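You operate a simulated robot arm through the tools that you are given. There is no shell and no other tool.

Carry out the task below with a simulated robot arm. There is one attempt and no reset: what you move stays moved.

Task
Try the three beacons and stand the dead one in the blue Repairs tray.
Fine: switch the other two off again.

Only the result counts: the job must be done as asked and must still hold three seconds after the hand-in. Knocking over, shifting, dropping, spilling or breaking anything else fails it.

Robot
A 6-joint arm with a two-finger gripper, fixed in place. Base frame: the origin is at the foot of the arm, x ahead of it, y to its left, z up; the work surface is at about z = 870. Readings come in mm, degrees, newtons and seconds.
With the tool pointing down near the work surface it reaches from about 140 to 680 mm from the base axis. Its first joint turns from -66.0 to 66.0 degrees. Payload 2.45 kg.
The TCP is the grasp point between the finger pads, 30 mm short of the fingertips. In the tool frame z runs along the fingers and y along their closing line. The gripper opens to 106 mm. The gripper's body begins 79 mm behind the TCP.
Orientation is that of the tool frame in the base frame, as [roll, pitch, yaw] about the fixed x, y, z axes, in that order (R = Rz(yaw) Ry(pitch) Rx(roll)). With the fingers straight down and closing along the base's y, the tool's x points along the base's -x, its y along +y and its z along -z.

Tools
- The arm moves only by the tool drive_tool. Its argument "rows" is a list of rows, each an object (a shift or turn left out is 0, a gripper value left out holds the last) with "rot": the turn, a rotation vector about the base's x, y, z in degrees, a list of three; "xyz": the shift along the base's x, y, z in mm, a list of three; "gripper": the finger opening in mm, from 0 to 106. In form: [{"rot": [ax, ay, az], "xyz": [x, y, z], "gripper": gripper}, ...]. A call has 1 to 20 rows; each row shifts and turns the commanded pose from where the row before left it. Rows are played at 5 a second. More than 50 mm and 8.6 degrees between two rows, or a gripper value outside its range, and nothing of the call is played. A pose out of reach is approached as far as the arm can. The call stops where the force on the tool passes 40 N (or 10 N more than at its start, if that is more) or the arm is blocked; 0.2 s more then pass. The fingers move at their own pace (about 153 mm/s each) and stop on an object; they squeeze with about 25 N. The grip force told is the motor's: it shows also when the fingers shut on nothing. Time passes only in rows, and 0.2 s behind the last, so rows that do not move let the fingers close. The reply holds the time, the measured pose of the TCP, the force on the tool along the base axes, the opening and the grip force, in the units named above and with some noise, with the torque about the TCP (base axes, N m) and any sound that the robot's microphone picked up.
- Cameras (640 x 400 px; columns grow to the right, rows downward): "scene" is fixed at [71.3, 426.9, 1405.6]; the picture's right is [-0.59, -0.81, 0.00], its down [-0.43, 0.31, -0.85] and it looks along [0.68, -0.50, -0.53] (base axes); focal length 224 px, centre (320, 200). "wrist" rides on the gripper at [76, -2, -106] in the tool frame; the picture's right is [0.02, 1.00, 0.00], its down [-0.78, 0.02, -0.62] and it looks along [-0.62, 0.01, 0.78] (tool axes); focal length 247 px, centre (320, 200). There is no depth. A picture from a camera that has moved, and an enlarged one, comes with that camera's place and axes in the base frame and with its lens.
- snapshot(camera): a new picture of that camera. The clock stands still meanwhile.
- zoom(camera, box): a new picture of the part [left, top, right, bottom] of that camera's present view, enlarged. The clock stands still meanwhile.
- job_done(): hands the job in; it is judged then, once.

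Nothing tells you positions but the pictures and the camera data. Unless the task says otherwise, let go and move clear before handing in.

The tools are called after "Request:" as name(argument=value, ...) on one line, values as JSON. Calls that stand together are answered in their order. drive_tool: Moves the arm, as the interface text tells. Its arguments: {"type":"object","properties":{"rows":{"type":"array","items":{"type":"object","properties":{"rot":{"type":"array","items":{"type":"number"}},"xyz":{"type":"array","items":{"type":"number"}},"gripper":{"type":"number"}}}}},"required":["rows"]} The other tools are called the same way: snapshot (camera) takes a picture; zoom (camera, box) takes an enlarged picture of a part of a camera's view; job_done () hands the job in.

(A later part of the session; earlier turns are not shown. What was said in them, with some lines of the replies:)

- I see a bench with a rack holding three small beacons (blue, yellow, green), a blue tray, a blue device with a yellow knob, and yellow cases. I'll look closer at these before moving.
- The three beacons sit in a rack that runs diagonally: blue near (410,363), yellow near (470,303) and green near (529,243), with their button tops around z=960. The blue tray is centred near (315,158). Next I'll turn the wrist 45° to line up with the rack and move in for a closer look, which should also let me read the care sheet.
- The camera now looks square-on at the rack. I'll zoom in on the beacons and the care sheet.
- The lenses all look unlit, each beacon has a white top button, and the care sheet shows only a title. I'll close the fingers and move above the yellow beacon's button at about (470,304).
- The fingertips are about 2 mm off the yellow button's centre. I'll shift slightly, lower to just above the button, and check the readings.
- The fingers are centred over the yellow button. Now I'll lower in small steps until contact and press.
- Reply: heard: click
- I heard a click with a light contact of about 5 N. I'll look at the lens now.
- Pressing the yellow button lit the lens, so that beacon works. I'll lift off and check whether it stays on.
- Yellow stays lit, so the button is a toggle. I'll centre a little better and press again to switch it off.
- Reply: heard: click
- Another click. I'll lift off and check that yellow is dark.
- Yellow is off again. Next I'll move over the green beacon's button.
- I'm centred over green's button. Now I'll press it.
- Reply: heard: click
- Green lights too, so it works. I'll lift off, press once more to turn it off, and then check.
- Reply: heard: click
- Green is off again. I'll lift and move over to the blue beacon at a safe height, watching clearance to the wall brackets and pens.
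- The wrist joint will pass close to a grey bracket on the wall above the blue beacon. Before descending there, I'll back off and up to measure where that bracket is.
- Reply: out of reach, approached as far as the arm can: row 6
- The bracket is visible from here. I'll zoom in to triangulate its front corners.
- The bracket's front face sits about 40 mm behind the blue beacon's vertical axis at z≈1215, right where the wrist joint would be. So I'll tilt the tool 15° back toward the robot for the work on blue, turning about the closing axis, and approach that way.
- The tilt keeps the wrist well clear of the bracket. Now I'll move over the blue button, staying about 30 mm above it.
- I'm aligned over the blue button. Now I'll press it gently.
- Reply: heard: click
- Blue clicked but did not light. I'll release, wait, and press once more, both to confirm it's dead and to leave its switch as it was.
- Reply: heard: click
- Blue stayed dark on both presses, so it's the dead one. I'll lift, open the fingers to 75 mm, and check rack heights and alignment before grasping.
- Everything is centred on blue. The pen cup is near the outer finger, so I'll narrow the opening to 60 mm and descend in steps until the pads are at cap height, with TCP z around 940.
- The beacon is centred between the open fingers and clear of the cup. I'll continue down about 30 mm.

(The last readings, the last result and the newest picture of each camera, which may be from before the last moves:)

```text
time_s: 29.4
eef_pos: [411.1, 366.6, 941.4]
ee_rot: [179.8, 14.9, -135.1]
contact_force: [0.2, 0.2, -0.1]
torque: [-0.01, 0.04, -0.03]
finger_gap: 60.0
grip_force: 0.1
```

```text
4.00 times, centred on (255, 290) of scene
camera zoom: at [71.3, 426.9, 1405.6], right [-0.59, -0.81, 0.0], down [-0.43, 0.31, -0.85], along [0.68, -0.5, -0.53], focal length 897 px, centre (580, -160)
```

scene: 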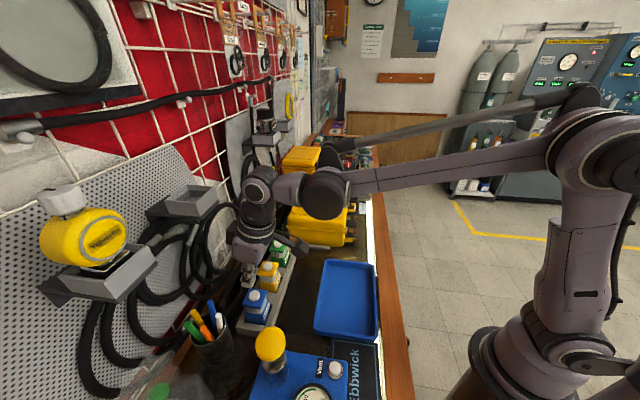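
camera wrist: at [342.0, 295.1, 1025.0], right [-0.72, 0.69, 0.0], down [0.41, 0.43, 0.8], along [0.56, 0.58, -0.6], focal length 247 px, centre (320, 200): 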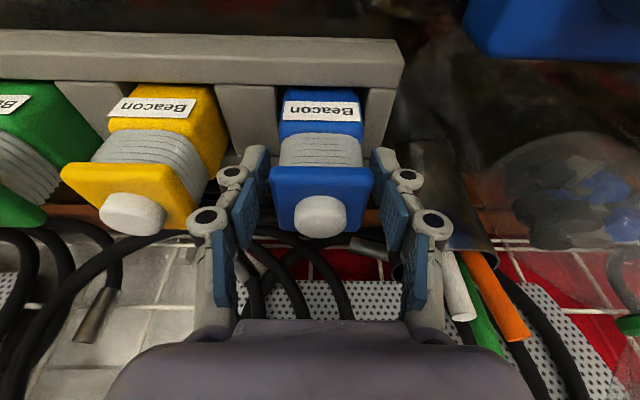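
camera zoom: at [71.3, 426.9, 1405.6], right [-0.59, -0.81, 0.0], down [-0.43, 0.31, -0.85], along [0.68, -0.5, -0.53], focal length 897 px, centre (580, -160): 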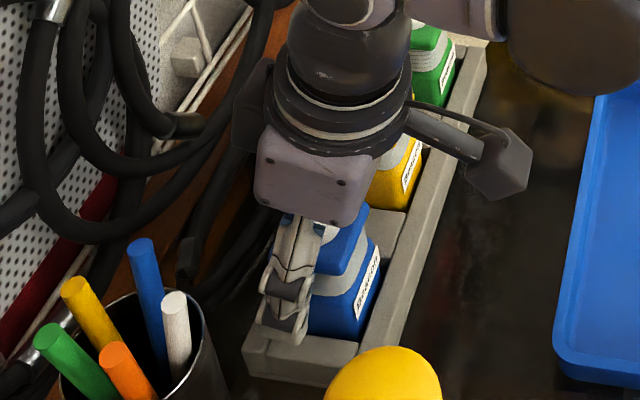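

The pads straddle the blue cap with no contact so far. Now I'll close on it.

Request:
drive_tool(rows=[{"gripper": 52}, {"gripper": 30}, {}, {}, {}])

Request:
snapshot(camera="wrist")

Request:
zoom(camera="scene", box=[210, 240, 300, 340])

```text
time_s: 30.6
eef_pos: [412.2, 367.0, 942.4]
ee_rot: [180.0, 14.9, -135.0]
contact_force: [-0.9, -0.5, 2.9]
torque: [0.09, 0.07, 0.01]
finger_gap: 43.3
grip_force: 24.9
```

```text
taken
camera wrist: at [342.0, 295.0, 1025.1], right [-0.72, 0.69, 0.0], down [0.41, 0.43, 0.8], along [0.56, 0.58, -0.6], focal length 247 px, centre (320, 200)
```

wrist: 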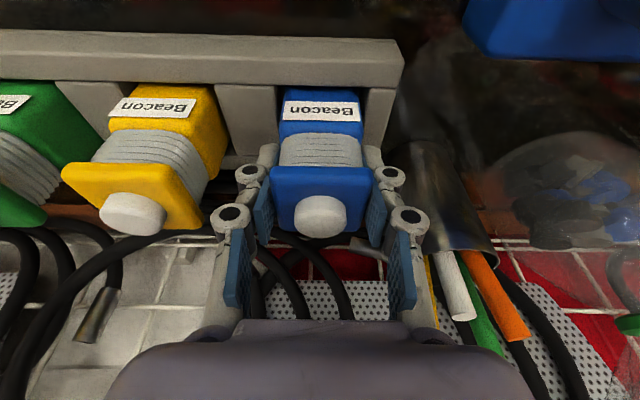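

```text
4.00 times, centred on (255, 290) of scene
camera zoom: at [71.2, 426.9, 1405.6], right [-0.59, -0.81, 0.0], down [-0.43, 0.31, -0.85], along [0.68, -0.5, -0.53], focal length 897 px, centre (580, -160)
```

zoom: 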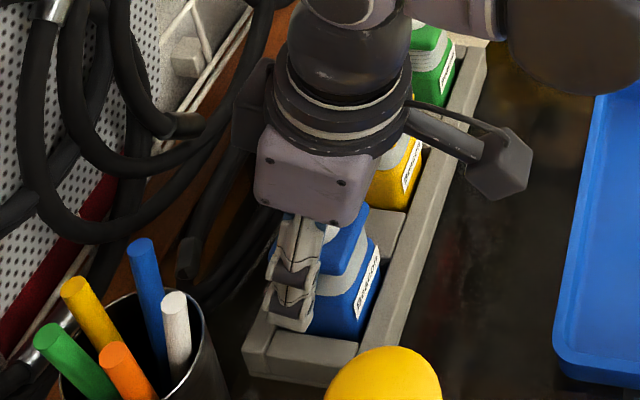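

Blue is gripped at a 43 mm opening. I'll lift slowly straight up and check that only the beacon comes along.

Request:
drive_tool(rows=[{"xyz": [0, 0, 3]}, {"xyz": [0, 0, 5]}, {"xyz": [0, 0, 7]}, {"xyz": [0, 0, 10]}, {}])

Request:
snapshot(camera="wrist")

Request:
zoom(camera="scene", box=[210, 240, 300, 340])

```text
time_s: 31.8
eef_pos: [410.1, 367.4, 965.7]
ee_rot: [179.9, 15.1, -135.0]
contact_force: [0.5, -0.2, -1.2]
torque: [0.01, 0.03, -0.04]
finger_gap: 43.4
grip_force: 24.9
```

```text
taken
camera wrist: at [341.5, 294.5, 1048.7], right [-0.72, 0.69, 0.0], down [0.41, 0.43, 0.8], along [0.56, 0.58, -0.6], focal length 247 px, centre (320, 200)
```

wrist: 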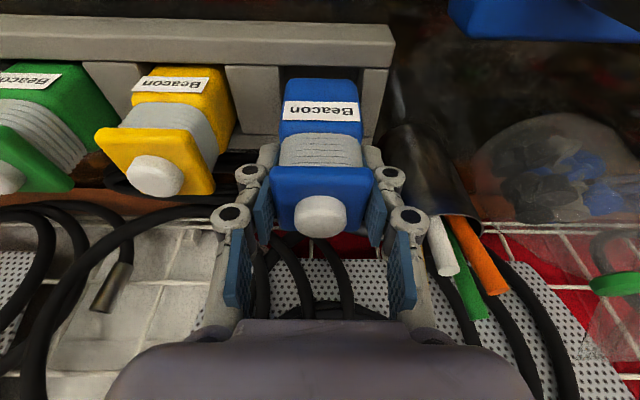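

```text
4.00 times, centred on (255, 290) of scene
camera zoom: at [71.3, 426.9, 1405.6], right [-0.59, -0.81, 0.0], down [-0.43, 0.31, -0.85], along [0.68, -0.5, -0.53], focal length 897 px, centre (580, -160)
```

zoom: 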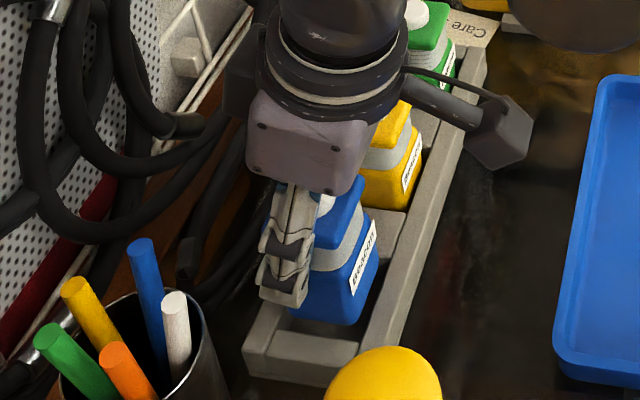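

The beacon is lifting cleanly and the rack hasn't moved. I'll raise it well clear, then carry it toward the tray.

Request:
drive_tool(rows=[{"xyz": [0, 0, 15]}, {"xyz": [0, 0, 20]}, {"xyz": [0, 0, 20]}, {"xyz": [0, 0, 20]}, {"xyz": [-12, -12, 5]}, {"xyz": [-17, -17, 0]}, {"xyz": [-17, -17, 0]}, {"xyz": [-17, -17, 0]}, {}])

Request:
snapshot(camera="wrist")

Request:
snapshot(camera="scene")

```text
time_s: 33.8
eef_pos: [347.1, 303.2, 1045.6]
ee_rot: [179.9, 15.0, -135.0]
contact_force: [-0.6, -0.3, -1.0]
torque: [0.03, 0.0, 0.02]
finger_gap: 43.4
grip_force: 24.5
```

```text
taken
camera wrist: at [277.8, 230.3, 1129.2], right [-0.72, 0.69, 0.0], down [0.41, 0.43, 0.8], along [0.56, 0.58, -0.6], focal length 247 px, centre (320, 200)
```

wrist: 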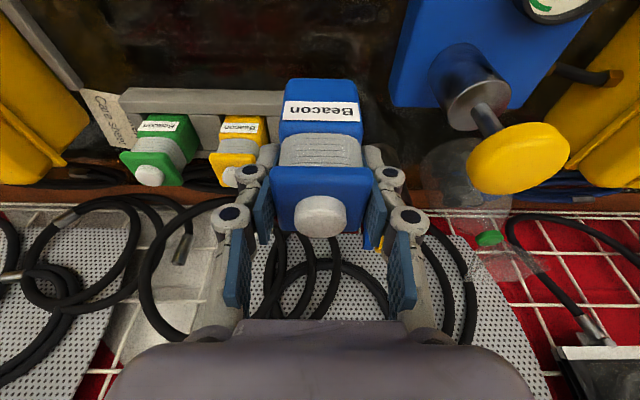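

```text
taken
```

scene: 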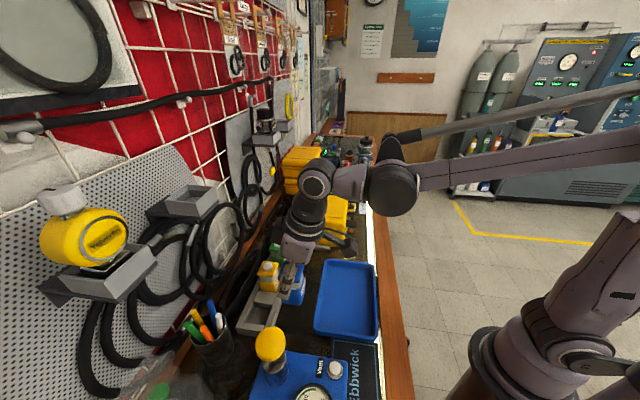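

Now I'll carry the beacon over the tray centre at about (319,157).

Request:
drive_tool(rows=[{"xyz": [-7, -30, 0]}, {"xyz": [-7, -30, 0]}, {"xyz": [-7, -30, 0]}, {"xyz": [-7, -30, 0]}, {"xyz": [0, -26, 0]}, {}, {}])

Request:
snapshot(camera="wrist")

Request:
snapshot(camera="scene")

```text
time_s: 35.4
eef_pos: [319.5, 159.7, 1046.6]
ee_rot: [179.9, 15.0, -135.0]
contact_force: [0.5, -0.3, -2.0]
torque: [-0.02, -0.01, 0.01]
finger_gap: 43.3
grip_force: 24.8
```

```text
taken
camera wrist: at [248.7, 87.2, 1129.8], right [-0.72, 0.69, 0.0], down [0.41, 0.43, 0.8], along [0.56, 0.58, -0.6], focal length 247 px, centre (320, 200)
```

wrist: 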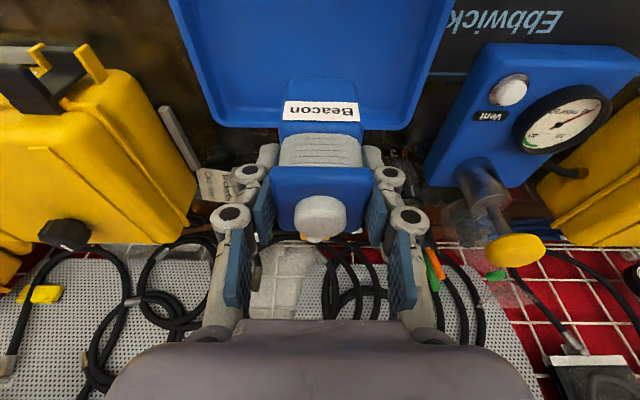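

```text
taken
```

scene: 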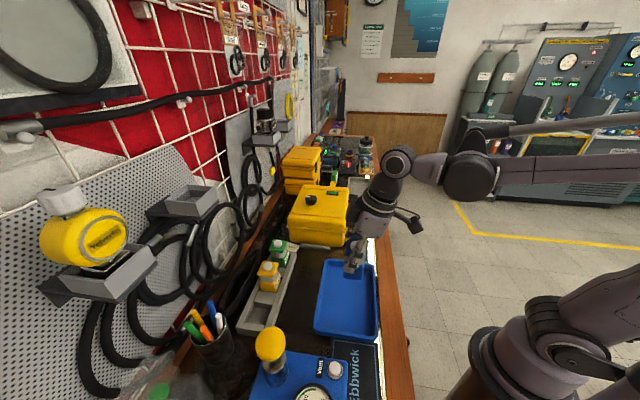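

I'm centred over the tray. I'll lower to about 25 mm above the expected seating height and check.

Request:
drive_tool(rows=[{"xyz": [0, 0, -20]}, {"xyz": [0, 0, -20]}, {"xyz": [0, 0, -20]}, {"xyz": [0, 0, -15]}, {"xyz": [0, 0, -6]}, {}, {}])

Request:
snapshot(camera="wrist")

Request:
zoom(camera="scene", box=[290, 230, 410, 350])

```text
time_s: 37.0
eef_pos: [320.7, 157.0, 964.2]
ee_rot: [179.8, 15.0, -134.9]
contact_force: [0.3, 0.1, -1.3]
torque: [0.02, 0.03, 0.0]
finger_gap: 43.1
grip_force: 24.9
```

```text
taken
camera wrist: at [250.2, 85.7, 1048.6], right [-0.72, 0.69, 0.0], down [0.41, 0.43, 0.8], along [0.56, 0.58, -0.6], focal length 247 px, centre (320, 200)
```

wrist: 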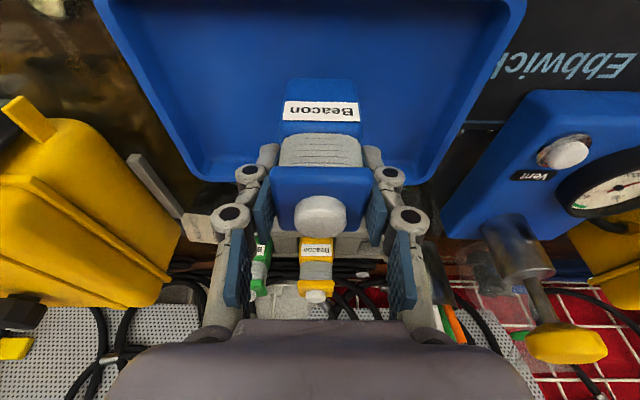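

```text
3.33 times, centred on (350, 290) of scene
camera zoom: at [71.3, 426.9, 1405.6], right [-0.59, -0.81, 0.0], down [-0.43, 0.31, -0.85], along [0.68, -0.5, -0.53], focal length 747 px, centre (220, -100)
```

zoom: 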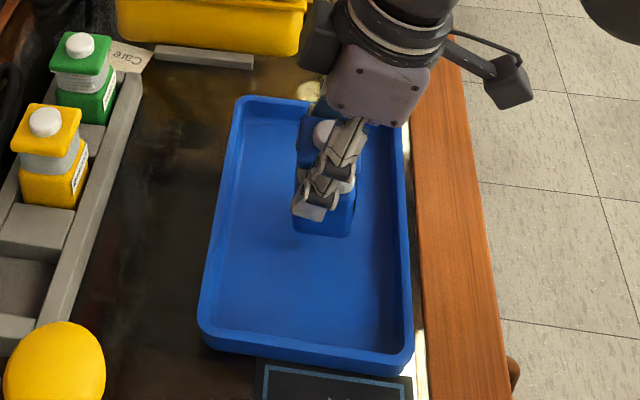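

The beacon hangs upright over the tray floor. I'll lower in small steps until it touches down.

Request:
drive_tool(rows=[{"xyz": [0, 0, -8]}, {"xyz": [0, 0, -5]}, {"xyz": [0, 0, -3]}, {}])

Request:
drive_tool(rows=[{"xyz": [0, 0, -2]}, {"xyz": [0, 0, -2]}, {}])

Request:
zoom(camera="scene", box=[290, 230, 410, 350])

```text
time_s: 38.0
eef_pos: [319.9, 159.4, 949.3]
ee_rot: [179.9, 15.0, -135.0]
contact_force: [0.3, 1.0, -0.9]
torque: [0.0, 0.0, -0.01]
finger_gap: 43.3
grip_force: 25.3
```

```text
time_s: 38.8
eef_pos: [320.4, 157.8, 944.6]
ee_rot: [180.0, 15.1, -135.0]
contact_force: [0.2, -0.1, -1.5]
torque: [0.03, 0.03, -0.01]
finger_gap: 43.1
grip_force: 25.2
```

```text
3.33 times, centred on (350, 290) of scene
camera zoom: at [71.3, 426.9, 1405.6], right [-0.59, -0.81, 0.0], down [-0.43, 0.31, -0.85], along [0.68, -0.5, -0.53], focal length 747 px, centre (220, -100)
```

zoom: 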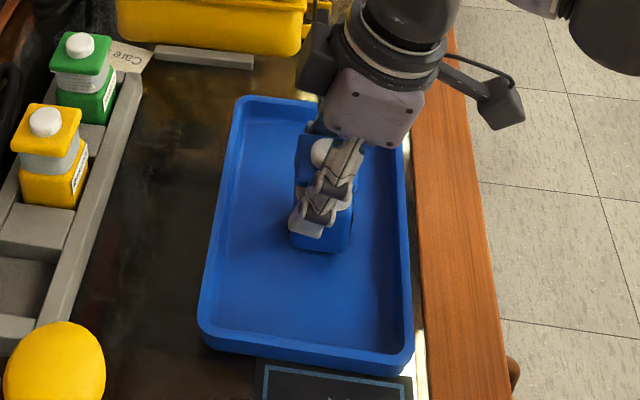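

No contact yet, so I'll continue down in small steps.

Request:
drive_tool(rows=[{"xyz": [0, 0, -1]}, {"xyz": [0, 0, -1]}, {}])

Request:
drive_tool(rows=[{"xyz": [0, 0, -1]}, {"xyz": [0, 0, -1]}, {}])

```text
time_s: 39.6
eef_pos: [320.2, 157.3, 942.4]
ee_rot: [179.7, 15.0, -134.9]
contact_force: [-0.6, 0.4, -1.5]
torque: [0.0, -0.04, 0.0]
finger_gap: 43.6
grip_force: 25.0
```

```text
time_s: 40.4
eef_pos: [321.0, 157.8, 939.8]
ee_rot: [179.9, 15.0, -135.0]
contact_force: [0.1, -1.1, -1.5]
torque: [0.03, 0.02, -0.01]
finger_gap: 43.3
grip_force: 24.7
```

Request:
drive_tool(rows=[{"xyz": [0, 0, -1]}, {"xyz": [0, 0, -1]}, {}])

Request:
drive_tool(rows=[{"xyz": [0, 0, -1]}, {"xyz": [0, 0, -1]}, {}])

```text
time_s: 41.2
eef_pos: [320.2, 158.0, 938.6]
ee_rot: [179.9, 15.1, -134.9]
contact_force: [-1.0, -1.0, 20.6]
torque: [0.1, -0.08, -0.02]
finger_gap: 43.6
grip_force: 24.7
```

```text
time_s: 42.0
eef_pos: [319.8, 158.0, 936.5]
ee_rot: [-179.9, 15.1, -135.0]
contact_force: [5.6, -2.5, 20.7]
torque: [-0.02, -0.36, -0.03]
finger_gap: 43.6
grip_force: 24.7
```

The beacon has touched down, with about 20 N on the floor. I'll ease up 2 mm to relieve the pressure and look before releasing.

Request:
drive_tool(rows=[{"xyz": [0, 0, 1]}, {"xyz": [0, 0, 0.7]}, {}])

Request:
snapshot(camera="wrist")

Request:
zoom(camera="scene", box=[290, 230, 410, 350])

```text
time_s: 42.8
eef_pos: [317.7, 159.3, 939.1]
ee_rot: [179.9, 15.0, -135.0]
contact_force: [0.0, 0.2, -1.6]
torque: [0.01, 0.02, 0.02]
finger_gap: 43.0
grip_force: 24.4
```

```text
taken
camera wrist: at [249.2, 85.8, 1022.1], right [-0.72, 0.69, 0.0], down [0.41, 0.43, 0.8], along [0.56, 0.58, -0.6], focal length 247 px, centre (320, 200)
```

wrist: 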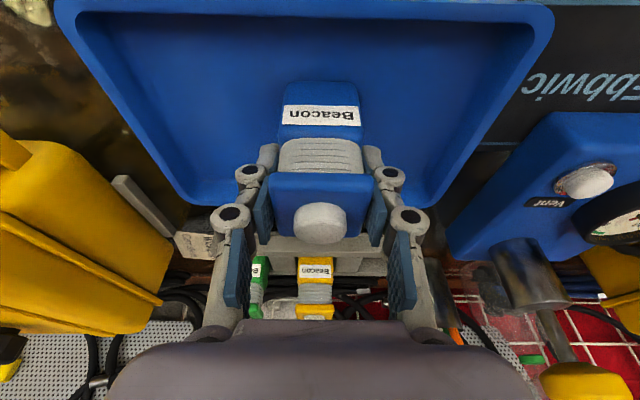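

```text
3.33 times, centred on (350, 290) of scene
camera zoom: at [71.3, 426.9, 1405.6], right [-0.59, -0.81, 0.0], down [-0.43, 0.31, -0.85], along [0.68, -0.5, -0.53], focal length 747 px, centre (220, -100)
```

zoom: 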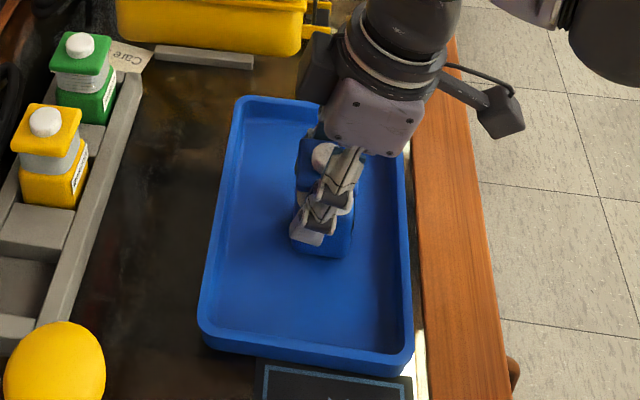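

The beacon hangs just off the floor now, under 2 mm. I'll set it down 1 mm and open the fingers slightly and slowly.

Request:
drive_tool(rows=[{"xyz": [0, 0, -0.7]}, {}, {}])

```text
time_s: 43.6
eef_pos: [318.1, 159.6, 937.9]
ee_rot: [179.9, 15.1, -135.0]
contact_force: [0.5, 0.3, -1.4]
torque: [0.03, -0.03, -0.02]
finger_gap: 43.3
grip_force: 24.5
```

Request:
drive_tool(rows=[{"xyz": [0, 0, -0.5]}, {}, {}])

```text
time_s: 44.4
eef_pos: [318.7, 159.1, 937.0]
ee_rot: [179.9, 15.0, -134.9]
contact_force: [-0.1, 0.6, -1.5]
torque: [0.02, -0.04, 0.02]
finger_gap: 43.3
grip_force: 25.1
```

It's within about 0.5 mm of the floor, so I'll open the fingers now.

Request:
drive_tool(rows=[{"xyz": [0, 0, -0.3]}, {"gripper": 46}, {"gripper": 50}, {"gripper": 58}, {"gripper": 64}, {}, {}])

Request:
snapshot(camera="wrist")

Request:
zoom(camera="scene", box=[290, 230, 410, 350])

```text
time_s: 46.0
eef_pos: [320.3, 158.9, 937.0]
ee_rot: [179.9, 15.0, -135.0]
contact_force: [-0.5, -0.1, -0.3]
torque: [0.01, 0.03, -0.01]
finger_gap: 64.1
grip_force: 0.0
```

```text
taken
camera wrist: at [249.9, 86.3, 1020.9], right [-0.72, 0.69, 0.0], down [0.41, 0.43, 0.8], along [0.56, 0.58, -0.6], focal length 247 px, centre (320, 200)
```

wrist: 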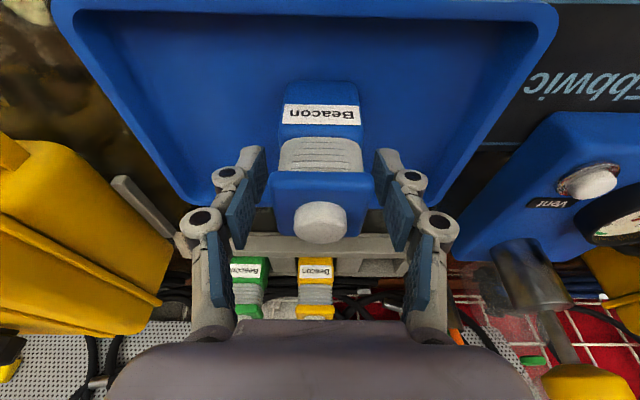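

```text
3.33 times, centred on (350, 290) of scene
camera zoom: at [71.3, 426.9, 1405.6], right [-0.59, -0.81, 0.0], down [-0.43, 0.31, -0.85], along [0.68, -0.5, -0.53], focal length 747 px, centre (220, -100)
```

zoom: 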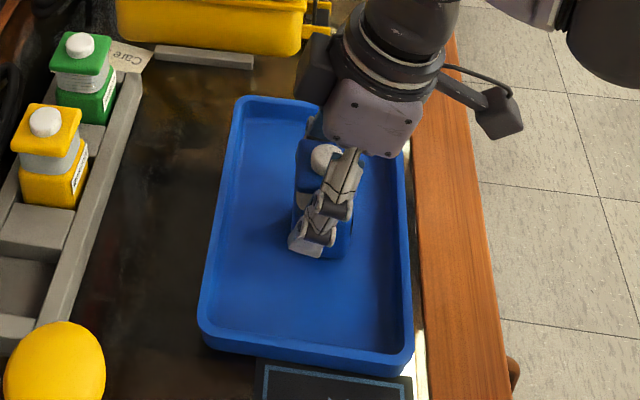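

The beacon is standing free. I'll retreat straight up and inspect everything.

Request:
drive_tool(rows=[{"xyz": [0, 0, 5]}, {"xyz": [0, 0, 15]}, {"xyz": [0, 0, 25]}, {"xyz": [0, 0, 35]}, {"xyz": [0, 0, 40]}, {"xyz": [0, 0, 40]}, {}, {}])

Request:
snapshot(camera="wrist")

Request:
snapshot(camera="scene")

Request:
zoom(camera="scene", box=[220, 230, 400, 350])

```text
time_s: 47.8
eef_pos: [316.7, 157.6, 1095.8]
ee_rot: [179.9, 14.9, -135.1]
contact_force: [0.5, -0.3, 0.2]
torque: [-0.01, -0.02, -0.02]
finger_gap: 64.0
grip_force: 0.1
```

```text
taken
camera wrist: at [247.5, 84.9, 1179.5], right [-0.72, 0.69, 0.0], down [0.41, 0.43, 0.8], along [0.56, 0.58, -0.6], focal length 247 px, centre (320, 200)
```

wrist: 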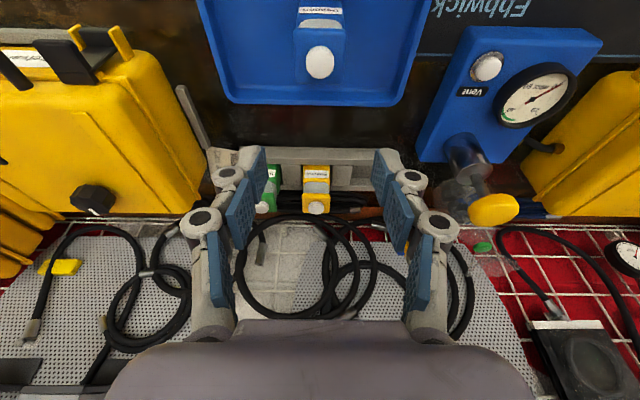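

```text
taken
```

scene: 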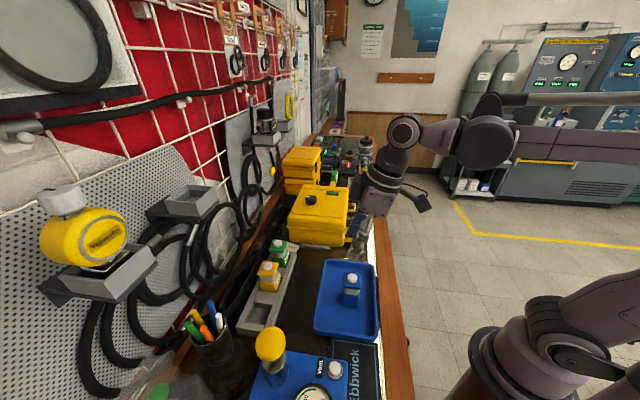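

```text
3.33 times, centred on (310, 290) of scene
camera zoom: at [71.3, 426.9, 1405.6], right [-0.59, -0.81, 0.0], down [-0.43, 0.31, -0.85], along [0.68, -0.5, -0.53], focal length 747 px, centre (353, -100)
```

zoom: 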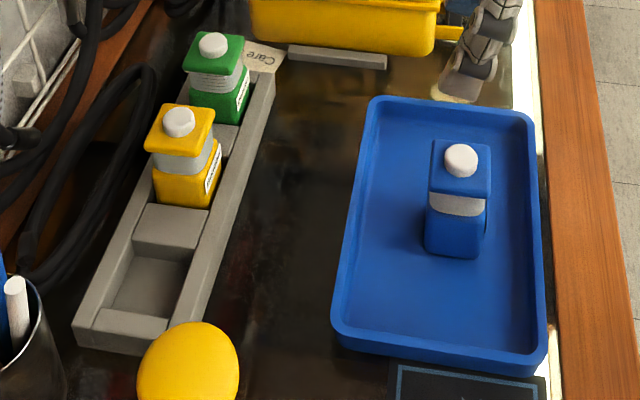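

The blue beacon is upright near the middle of the tray, yellow and green are dark in their rack slots, nothing else has moved, and the arm is clear. I'm handing the job in.

Request:
job_done()

```text
The job is handed in.
```

The blue beacon is the dead one, and it now stands upright in the blue tray. I could not see a "Repairs" label, but it was the only blue tray in view.

- **Yellow:** it lit when pressed, and I switched it off again. It is back to dark in the rack.
- **Green:** it lit when pressed, and I switched it off again. It is also dark in the rack.
- **Blue:** it clicked on both presses but never lit.

In the last pictures before hand-in, the rack, tray and other items looked undisturbed. The gripper had let go and was clear of everything. I have not seen the result of the judging.
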